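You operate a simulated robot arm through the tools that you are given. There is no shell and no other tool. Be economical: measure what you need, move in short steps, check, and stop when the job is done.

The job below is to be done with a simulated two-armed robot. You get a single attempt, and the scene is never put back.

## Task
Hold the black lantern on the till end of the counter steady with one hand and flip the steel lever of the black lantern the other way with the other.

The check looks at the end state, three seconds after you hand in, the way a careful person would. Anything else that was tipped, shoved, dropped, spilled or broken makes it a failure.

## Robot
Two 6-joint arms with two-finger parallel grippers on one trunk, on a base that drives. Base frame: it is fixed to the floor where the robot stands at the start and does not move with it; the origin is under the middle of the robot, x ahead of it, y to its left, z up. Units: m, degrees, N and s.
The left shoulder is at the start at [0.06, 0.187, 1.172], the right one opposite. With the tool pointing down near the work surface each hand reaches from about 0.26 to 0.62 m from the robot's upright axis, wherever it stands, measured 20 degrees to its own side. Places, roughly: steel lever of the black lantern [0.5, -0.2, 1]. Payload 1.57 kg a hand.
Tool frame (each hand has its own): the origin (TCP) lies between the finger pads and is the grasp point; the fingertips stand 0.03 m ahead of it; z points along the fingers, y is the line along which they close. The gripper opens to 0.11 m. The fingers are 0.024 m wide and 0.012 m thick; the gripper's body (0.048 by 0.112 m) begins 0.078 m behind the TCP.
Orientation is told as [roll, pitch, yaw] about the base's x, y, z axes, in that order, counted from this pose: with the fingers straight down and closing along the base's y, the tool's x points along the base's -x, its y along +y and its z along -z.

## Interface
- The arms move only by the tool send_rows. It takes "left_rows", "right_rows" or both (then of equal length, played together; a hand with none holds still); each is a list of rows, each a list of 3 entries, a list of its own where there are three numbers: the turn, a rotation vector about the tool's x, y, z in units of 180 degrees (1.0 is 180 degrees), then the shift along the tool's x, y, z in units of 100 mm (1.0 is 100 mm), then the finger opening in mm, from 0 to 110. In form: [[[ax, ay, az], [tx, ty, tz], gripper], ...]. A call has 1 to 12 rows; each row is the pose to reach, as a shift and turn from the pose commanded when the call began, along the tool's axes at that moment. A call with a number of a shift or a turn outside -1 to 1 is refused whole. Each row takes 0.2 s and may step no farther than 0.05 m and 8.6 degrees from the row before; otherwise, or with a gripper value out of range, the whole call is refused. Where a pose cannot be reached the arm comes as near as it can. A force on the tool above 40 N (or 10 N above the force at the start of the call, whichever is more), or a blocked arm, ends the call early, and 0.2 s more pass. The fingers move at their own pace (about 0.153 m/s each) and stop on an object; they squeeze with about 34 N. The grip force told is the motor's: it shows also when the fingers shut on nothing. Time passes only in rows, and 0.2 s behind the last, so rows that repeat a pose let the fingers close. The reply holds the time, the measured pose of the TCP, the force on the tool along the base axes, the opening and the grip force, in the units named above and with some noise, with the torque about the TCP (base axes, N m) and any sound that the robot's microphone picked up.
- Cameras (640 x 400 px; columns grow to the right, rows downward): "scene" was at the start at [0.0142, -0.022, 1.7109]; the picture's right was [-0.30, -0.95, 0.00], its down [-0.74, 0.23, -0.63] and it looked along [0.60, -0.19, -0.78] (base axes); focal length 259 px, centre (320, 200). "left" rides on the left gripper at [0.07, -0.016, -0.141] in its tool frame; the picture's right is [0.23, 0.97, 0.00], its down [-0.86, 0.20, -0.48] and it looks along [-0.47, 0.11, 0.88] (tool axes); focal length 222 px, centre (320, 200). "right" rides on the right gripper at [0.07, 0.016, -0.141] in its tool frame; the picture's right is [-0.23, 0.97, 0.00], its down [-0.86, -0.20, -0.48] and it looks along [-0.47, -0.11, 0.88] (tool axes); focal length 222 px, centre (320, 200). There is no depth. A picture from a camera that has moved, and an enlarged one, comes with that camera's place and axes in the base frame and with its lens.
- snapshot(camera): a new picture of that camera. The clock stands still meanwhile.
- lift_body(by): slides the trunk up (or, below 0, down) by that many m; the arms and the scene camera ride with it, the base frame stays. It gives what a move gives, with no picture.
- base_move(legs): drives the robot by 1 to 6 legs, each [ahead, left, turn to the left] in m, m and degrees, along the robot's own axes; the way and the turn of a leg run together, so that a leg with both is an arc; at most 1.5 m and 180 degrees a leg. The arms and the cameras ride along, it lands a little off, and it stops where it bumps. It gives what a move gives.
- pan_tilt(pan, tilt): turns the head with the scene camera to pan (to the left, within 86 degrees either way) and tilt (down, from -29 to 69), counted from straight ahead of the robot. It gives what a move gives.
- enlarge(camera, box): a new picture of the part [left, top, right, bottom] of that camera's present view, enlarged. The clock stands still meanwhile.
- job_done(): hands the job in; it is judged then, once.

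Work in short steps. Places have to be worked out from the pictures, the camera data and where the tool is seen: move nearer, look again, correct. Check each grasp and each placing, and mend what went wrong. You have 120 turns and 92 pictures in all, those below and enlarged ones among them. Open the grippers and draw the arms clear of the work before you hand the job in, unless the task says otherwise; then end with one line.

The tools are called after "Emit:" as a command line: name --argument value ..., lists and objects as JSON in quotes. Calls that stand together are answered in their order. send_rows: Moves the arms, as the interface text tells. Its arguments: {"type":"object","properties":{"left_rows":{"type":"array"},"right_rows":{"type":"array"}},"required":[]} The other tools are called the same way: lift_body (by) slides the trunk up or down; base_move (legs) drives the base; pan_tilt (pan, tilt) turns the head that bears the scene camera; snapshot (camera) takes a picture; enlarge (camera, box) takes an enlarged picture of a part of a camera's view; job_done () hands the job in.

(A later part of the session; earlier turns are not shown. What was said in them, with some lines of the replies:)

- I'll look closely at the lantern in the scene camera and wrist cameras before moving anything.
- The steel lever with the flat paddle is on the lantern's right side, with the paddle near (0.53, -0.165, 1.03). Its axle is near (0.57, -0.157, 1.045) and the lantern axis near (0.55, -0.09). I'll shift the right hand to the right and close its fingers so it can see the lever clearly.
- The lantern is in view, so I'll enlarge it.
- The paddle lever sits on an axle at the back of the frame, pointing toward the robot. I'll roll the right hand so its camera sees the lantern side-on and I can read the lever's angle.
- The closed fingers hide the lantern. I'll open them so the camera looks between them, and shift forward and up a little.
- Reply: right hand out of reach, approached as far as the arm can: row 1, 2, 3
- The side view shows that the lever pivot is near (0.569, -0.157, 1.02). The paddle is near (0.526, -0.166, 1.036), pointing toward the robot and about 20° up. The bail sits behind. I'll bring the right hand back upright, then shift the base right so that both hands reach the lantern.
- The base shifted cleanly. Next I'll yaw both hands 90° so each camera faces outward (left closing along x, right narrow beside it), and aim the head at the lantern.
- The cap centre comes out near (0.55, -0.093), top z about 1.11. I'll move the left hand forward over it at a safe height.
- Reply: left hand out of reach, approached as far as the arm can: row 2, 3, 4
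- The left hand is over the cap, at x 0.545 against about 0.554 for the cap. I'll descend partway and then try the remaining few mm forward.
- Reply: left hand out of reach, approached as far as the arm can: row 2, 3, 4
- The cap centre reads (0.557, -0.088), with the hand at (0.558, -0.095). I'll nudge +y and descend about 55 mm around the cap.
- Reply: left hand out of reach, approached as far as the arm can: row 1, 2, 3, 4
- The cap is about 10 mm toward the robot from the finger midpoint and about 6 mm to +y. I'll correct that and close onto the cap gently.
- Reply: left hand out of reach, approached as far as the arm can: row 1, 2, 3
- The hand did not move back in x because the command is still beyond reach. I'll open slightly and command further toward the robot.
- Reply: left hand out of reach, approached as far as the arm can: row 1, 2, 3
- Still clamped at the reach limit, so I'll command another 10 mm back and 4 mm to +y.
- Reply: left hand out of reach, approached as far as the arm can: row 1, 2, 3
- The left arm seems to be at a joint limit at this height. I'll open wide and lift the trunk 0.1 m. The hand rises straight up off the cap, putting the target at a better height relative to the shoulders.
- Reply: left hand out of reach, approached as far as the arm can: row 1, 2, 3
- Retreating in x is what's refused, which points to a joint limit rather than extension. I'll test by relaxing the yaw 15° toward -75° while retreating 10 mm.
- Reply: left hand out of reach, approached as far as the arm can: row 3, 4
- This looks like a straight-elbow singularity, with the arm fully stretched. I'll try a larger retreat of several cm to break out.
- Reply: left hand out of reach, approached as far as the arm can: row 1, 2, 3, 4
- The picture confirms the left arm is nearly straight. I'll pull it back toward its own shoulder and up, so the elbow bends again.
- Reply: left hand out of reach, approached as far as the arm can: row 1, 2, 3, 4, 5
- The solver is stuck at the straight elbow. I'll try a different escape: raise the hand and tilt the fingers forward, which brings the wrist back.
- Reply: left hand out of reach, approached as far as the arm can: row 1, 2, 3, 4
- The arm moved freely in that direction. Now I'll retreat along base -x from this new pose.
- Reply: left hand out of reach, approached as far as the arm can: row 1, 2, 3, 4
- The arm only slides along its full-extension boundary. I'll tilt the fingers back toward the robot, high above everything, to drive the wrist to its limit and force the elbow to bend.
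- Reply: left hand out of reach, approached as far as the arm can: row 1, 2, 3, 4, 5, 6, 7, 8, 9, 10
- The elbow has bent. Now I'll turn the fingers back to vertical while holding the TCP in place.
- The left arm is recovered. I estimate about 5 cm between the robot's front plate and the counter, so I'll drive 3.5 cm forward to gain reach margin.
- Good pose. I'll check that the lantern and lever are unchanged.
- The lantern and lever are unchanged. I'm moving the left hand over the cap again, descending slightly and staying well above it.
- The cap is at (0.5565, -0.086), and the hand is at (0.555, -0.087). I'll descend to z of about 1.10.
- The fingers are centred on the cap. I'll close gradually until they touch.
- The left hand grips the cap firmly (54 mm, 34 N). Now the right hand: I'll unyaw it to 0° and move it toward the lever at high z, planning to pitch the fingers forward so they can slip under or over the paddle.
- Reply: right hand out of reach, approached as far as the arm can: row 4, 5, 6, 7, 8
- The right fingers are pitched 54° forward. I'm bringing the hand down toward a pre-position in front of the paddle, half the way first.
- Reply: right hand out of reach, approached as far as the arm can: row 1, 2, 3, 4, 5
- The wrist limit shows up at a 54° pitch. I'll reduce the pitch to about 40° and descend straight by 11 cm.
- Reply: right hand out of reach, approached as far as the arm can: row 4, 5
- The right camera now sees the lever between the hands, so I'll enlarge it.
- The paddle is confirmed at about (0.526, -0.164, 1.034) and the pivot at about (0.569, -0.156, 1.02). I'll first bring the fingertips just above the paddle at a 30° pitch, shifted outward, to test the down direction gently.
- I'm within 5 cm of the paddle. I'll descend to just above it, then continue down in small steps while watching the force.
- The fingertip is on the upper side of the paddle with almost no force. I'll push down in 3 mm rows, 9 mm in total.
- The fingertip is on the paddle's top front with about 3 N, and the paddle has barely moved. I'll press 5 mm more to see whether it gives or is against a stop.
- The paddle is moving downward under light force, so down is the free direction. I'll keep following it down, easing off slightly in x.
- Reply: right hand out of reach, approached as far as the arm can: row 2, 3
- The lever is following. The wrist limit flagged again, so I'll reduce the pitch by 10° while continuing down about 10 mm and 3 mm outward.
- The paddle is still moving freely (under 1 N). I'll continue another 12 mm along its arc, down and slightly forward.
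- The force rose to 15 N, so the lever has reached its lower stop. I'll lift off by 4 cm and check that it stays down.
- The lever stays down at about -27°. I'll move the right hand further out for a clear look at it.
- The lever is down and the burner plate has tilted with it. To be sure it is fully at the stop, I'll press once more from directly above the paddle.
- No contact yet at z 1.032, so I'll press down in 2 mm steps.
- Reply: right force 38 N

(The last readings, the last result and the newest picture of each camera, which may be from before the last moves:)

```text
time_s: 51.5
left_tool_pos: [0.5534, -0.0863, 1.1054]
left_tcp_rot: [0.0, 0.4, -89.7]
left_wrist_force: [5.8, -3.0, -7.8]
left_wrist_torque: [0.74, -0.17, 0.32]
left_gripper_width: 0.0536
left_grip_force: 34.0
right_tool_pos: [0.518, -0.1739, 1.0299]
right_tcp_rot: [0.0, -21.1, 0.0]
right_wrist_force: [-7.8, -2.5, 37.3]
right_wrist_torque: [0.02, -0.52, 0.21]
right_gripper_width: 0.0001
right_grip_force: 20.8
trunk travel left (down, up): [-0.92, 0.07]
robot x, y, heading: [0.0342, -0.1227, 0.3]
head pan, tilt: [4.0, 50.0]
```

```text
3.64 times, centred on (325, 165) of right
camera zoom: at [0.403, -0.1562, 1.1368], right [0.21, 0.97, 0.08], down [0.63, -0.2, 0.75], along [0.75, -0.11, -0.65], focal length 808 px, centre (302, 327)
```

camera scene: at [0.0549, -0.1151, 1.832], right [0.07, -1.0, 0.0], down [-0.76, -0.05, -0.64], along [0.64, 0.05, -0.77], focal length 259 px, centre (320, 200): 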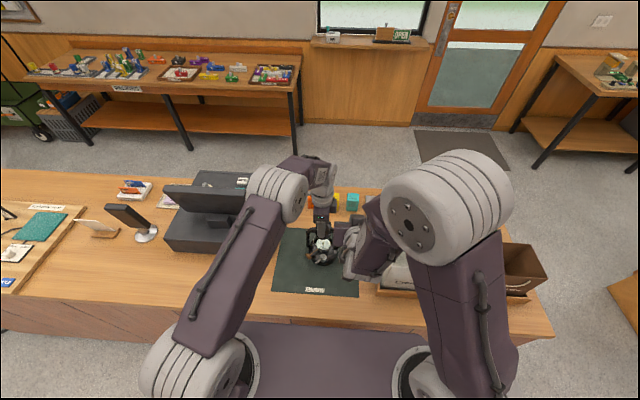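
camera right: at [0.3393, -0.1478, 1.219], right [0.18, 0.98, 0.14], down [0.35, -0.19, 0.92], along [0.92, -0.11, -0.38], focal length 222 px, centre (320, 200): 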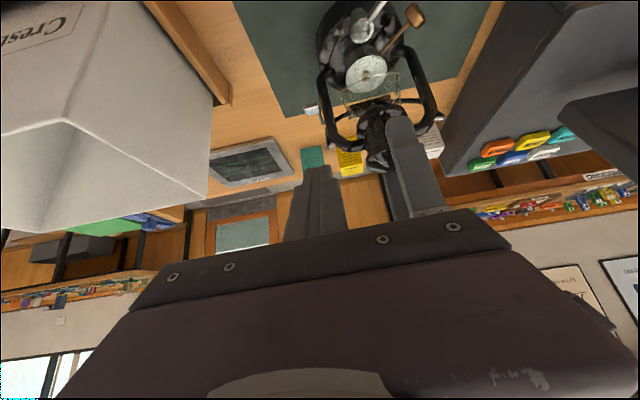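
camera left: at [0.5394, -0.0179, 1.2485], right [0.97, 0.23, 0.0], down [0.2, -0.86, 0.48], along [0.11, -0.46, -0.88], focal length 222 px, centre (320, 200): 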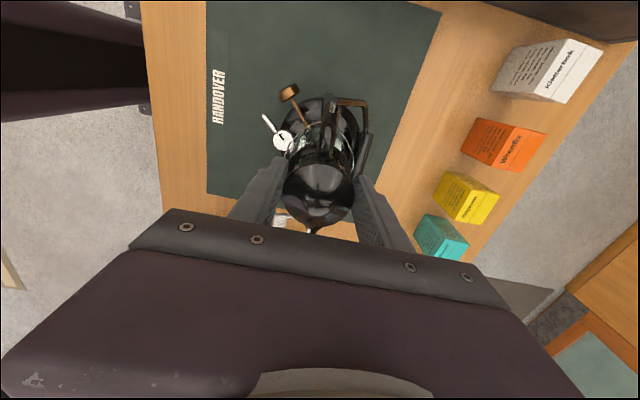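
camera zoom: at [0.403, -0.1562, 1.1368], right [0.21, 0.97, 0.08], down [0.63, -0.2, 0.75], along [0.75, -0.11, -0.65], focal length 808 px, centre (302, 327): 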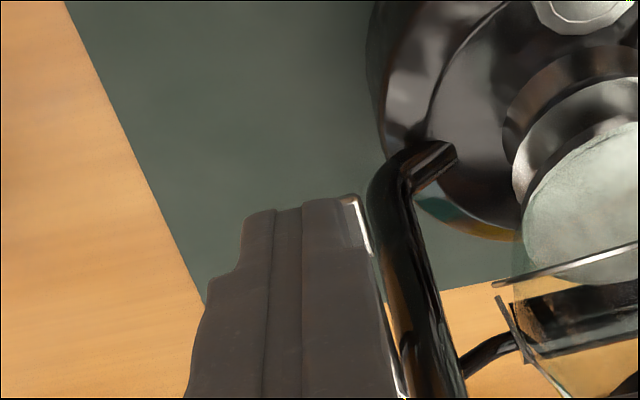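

The lever takes 37 N without moving, so it is at a hard stop. I'll back off straight up, then outward and back.

Emit:
send_rows --right_rows '[[[0, 0, 0], [-0.02, 0, -0.07], 0], [[0, 0, 0], [0.0, 0, -0.3], 0], [[0, 0, 0], [0.05, -0.15, -0.6], 0], [[0, 0, 0], [0.1, -0.45, -0.8], 0], [[0, 0, 0], [0.1, -0.8, -1.0], 0], [[0, 0, 0], [0.1, -0.9, -1.0], 0]]'

Emit:
send_rows --right_rows '[[[0, 0, 0], [0.1, -0.3, -0.3], 0], [[0, 0, 0], [0.2, -0.6, -0.6], 0], [[0, 0, 0], [0.2, -0.9, -0.8], 30], [[0, 0, 0], [0.2, -1.0, -0.9], 60], [[0, 0, 0], [0.2, -1.0, -0.9], 60]]'

Emit:
snapshot --camera "right"

Emit:
enlarge --camera "scene" --box '[280, 200, 370, 280]'

```text
time_s: 52.9
left_tool_pos: [0.5555, -0.0853, 1.1051]
left_tcp_rot: [-0.1, 0.2, -89.8]
left_wrist_force: [0.5, 1.5, 4.9]
left_wrist_torque: [-0.46, -0.18, 0.03]
left_gripper_width: 0.0535
left_grip_force: 34.6
right_tool_pos: [0.4774, -0.2619, 1.116]
right_tcp_rot: [0.0, -20.5, 0.1]
right_wrist_force: [0.7, 0.2, 0.5]
right_wrist_torque: [0.0, 0.02, 0.0]
right_gripper_width: 0.0003
right_grip_force: 21.3
trunk travel left (down, up): [-0.92, 0.07]
robot x, y, heading: [0.0343, -0.1216, -0.0]
head pan, tilt: [4.0, 50.0]
```

```text
time_s: 54.1
left_tool_pos: [0.5555, -0.0876, 1.1052]
left_tcp_rot: [-0.1, 0.4, -89.9]
left_wrist_force: [1.9, 3.0, 5.3]
left_wrist_torque: [0.19, -0.28, 0.09]
left_gripper_width: 0.0537
left_grip_force: 34.1
right_tool_pos: [0.4111, -0.3474, 1.1836]
right_tcp_rot: [-0.9, -17.3, -0.9]
right_wrist_force: [-0.2, 0.2, 0.2]
right_wrist_torque: [0.03, 0.01, 0.03]
right_gripper_width: 0.0602
right_grip_force: 0.1
right hand out of reach, approached as far as the arm can: row 1, 2, 3, 4, 5
trunk travel left (down, up): [-0.92, 0.07]
robot x, y, heading: [0.0358, -0.1182, 0.4]
head pan, tilt: [4.0, 50.0]
```

```text
28 pictures are left
camera right: at [0.302, -0.3274, 1.2971], right [0.23, 0.97, 0.05], down [0.67, -0.2, 0.72], along [0.7, -0.13, -0.7], focal length 222 px, centre (320, 200)
```

right: 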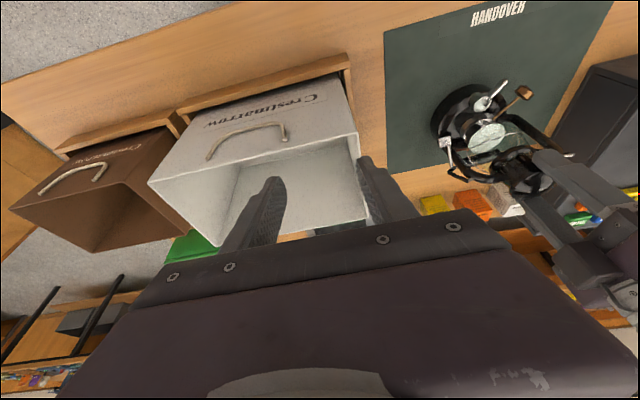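

```text
5.00 times, centred on (325, 240) of scene
camera zoom: at [0.052, -0.1184, 1.8321], right [0.07, -1.0, 0.0], down [-0.76, -0.05, -0.64], along [0.64, 0.05, -0.77], focal length 1295 px, centre (295, 0)
```

zoom: 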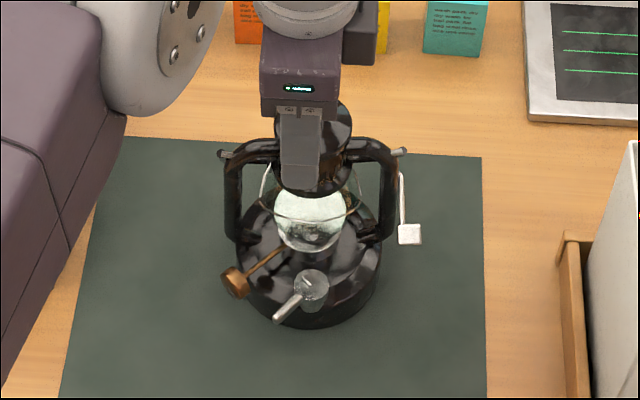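

The lever is flipped and the right hand is clear. Now I'll open the left fingers evenly and then rise straight up.

Emit:
send_rows --left_rows '[[[0, 0, 0], [0, 0, 0], 60], [[0, 0, 0], [0, 0, 0], 80], [[0, 0, 0], [0, 0, 0], 108], [[0, 0, 0], [0, 0, 0], 108]]'

Emit:
send_rows --left_rows '[[[0, 0, 0], [0, 0, -0.2], 108], [[0, 0, 0], [0, 0, -0.45], 108], [[0, 0, 0], [0, -0.05, -0.7], 108], [[0, 0, 0], [0, -0.25, -1.0], 108], [[0, 0, 0], [0, -0.25, -1.0], 108]]'

Emit:
snapshot --camera "left"

```text
time_s: 55.1
left_tool_pos: [0.5557, -0.0852, 1.1058]
left_tcp_rot: [-0.1, 0.2, -89.8]
left_wrist_force: [-1.1, 0.2, -0.2]
left_wrist_torque: [-0.03, -0.06, 0.01]
left_gripper_width: 0.1078
left_grip_force: 0.1
right_tool_pos: [0.4118, -0.3451, 1.1827]
right_tcp_rot: [-1.3, -17.4, 0.0]
right_wrist_force: [0.6, -0.3, 0.6]
right_wrist_torque: [0.0, 0.01, 0.0]
right_gripper_width: 0.06
right_grip_force: 0.0
trunk travel left (down, up): [-0.92, 0.07]
robot x, y, heading: [0.0341, -0.1217, 0.2]
head pan, tilt: [4.0, 50.0]
```

```text
time_s: 56.3
left_tool_pos: [0.5313, -0.0857, 1.2056]
left_tcp_rot: [-0.1, 0.1, -89.8]
left_wrist_force: [-0.8, 0.3, 0.2]
left_wrist_torque: [0.01, 0.03, 0.0]
left_gripper_width: 0.108
left_grip_force: 0.1
right_tool_pos: [0.411, -0.3462, 1.1819]
right_tcp_rot: [-1.3, -17.3, -0.1]
right_wrist_force: [1.3, 0.2, 0.1]
right_wrist_torque: [-0.01, 0.0, -0.01]
right_gripper_width: 0.0599
right_grip_force: 0.0
trunk travel left (down, up): [-0.92, 0.07]
robot x, y, heading: [0.0339, -0.1225, 0.2]
head pan, tilt: [4.0, 50.0]
```

```text
26 pictures are left
camera left: at [0.515, -0.0173, 1.3489], right [0.97, 0.23, 0.0], down [0.2, -0.86, 0.47], along [0.11, -0.46, -0.88], focal length 222 px, centre (320, 200)
```

left: 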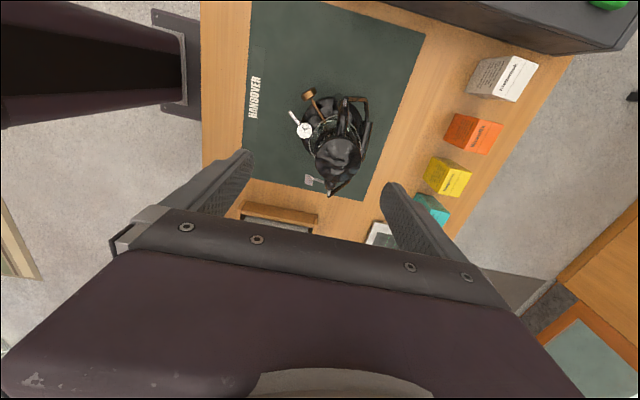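

The lantern stands upright and is released. I'll draw the left hand back toward the robot, then take a last look.

Emit:
send_rows --left_rows '[[[0, 0, 0], [0, -0.35, -0.15], 108], [[0, 0, 0], [0.1, -0.7, -0.3], 108], [[0, 0, 0], [0.3, -1.0, -0.4], 108], [[0, 0, 0], [0.5, -1.0, -0.4], 108]]' --right_rows '[[[0, 0, 0], [0, 0, -0.2], 60], [[0, 0, 0], [0, 0, -0.4], 60], [[0, 0, 0], [0, 0, -0.5], 80], [[0, 0, 0], [0, 0, -0.5], 80]]'

Emit:
snapshot --camera "scene"

Emit:
enlarge --camera "scene" --box '[280, 200, 370, 280]'

```text
time_s: 57.3
left_tool_pos: [0.4306, -0.0369, 1.2443]
left_tcp_rot: [-0.3, 0.2, -89.8]
left_wrist_force: [-0.1, -0.1, -0.6]
left_wrist_torque: [-0.01, 0.0, -0.02]
left_gripper_width: 0.1079
left_grip_force: 0.0
right_tool_pos: [0.4092, -0.3627, 1.2396]
right_tcp_rot: [0.1, -20.5, 0.1]
right_wrist_force: [0.3, 0.1, -0.2]
right_wrist_torque: [0.0, 0.0, -0.01]
right_gripper_width: 0.08
right_grip_force: 0.2
trunk travel left (down, up): [-0.92, 0.07]
robot x, y, heading: [0.0293, -0.121, -0.3]
head pan, tilt: [4.0, 50.0]
```

```text
25 pictures are left
camera scene: at [0.0546, -0.1149, 1.832], right [0.07, -1.0, 0.0], down [-0.76, -0.05, -0.64], along [0.64, 0.05, -0.77], focal length 259 px, centre (320, 200)
```

scene: 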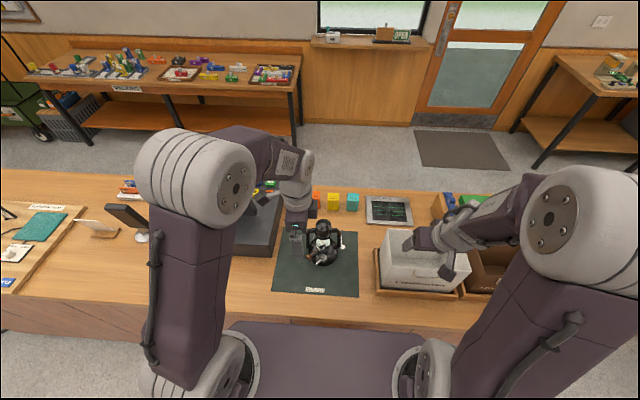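

```text
5.00 times, centred on (325, 240) of scene
camera zoom: at [0.0546, -0.1149, 1.832], right [0.07, -1.0, 0.0], down [-0.76, -0.05, -0.64], along [0.64, 0.05, -0.77], focal length 1295 px, centre (295, 0)
```

zoom: 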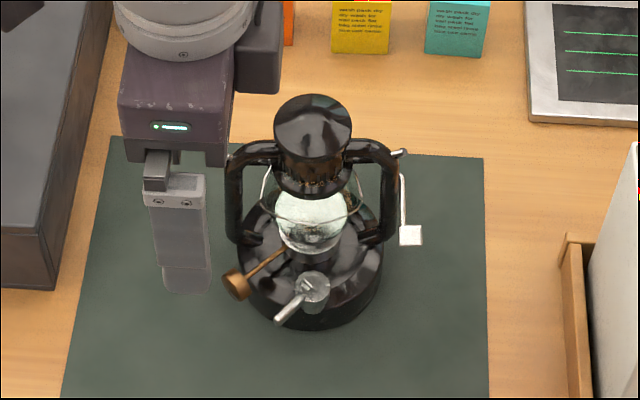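

The lantern is upright in its place, the lever is down at its other stop, and nothing else has moved. Both hands are open and clear, so I'm handing in.

Emit:
job_done

```text
The job is handed in.
```

I held the black lantern by its cap with the left hand and pushed its steel lever down to the opposite stop with the right; the lever stayed there, the lantern is upright in place, and I saw nothing else disturbed.
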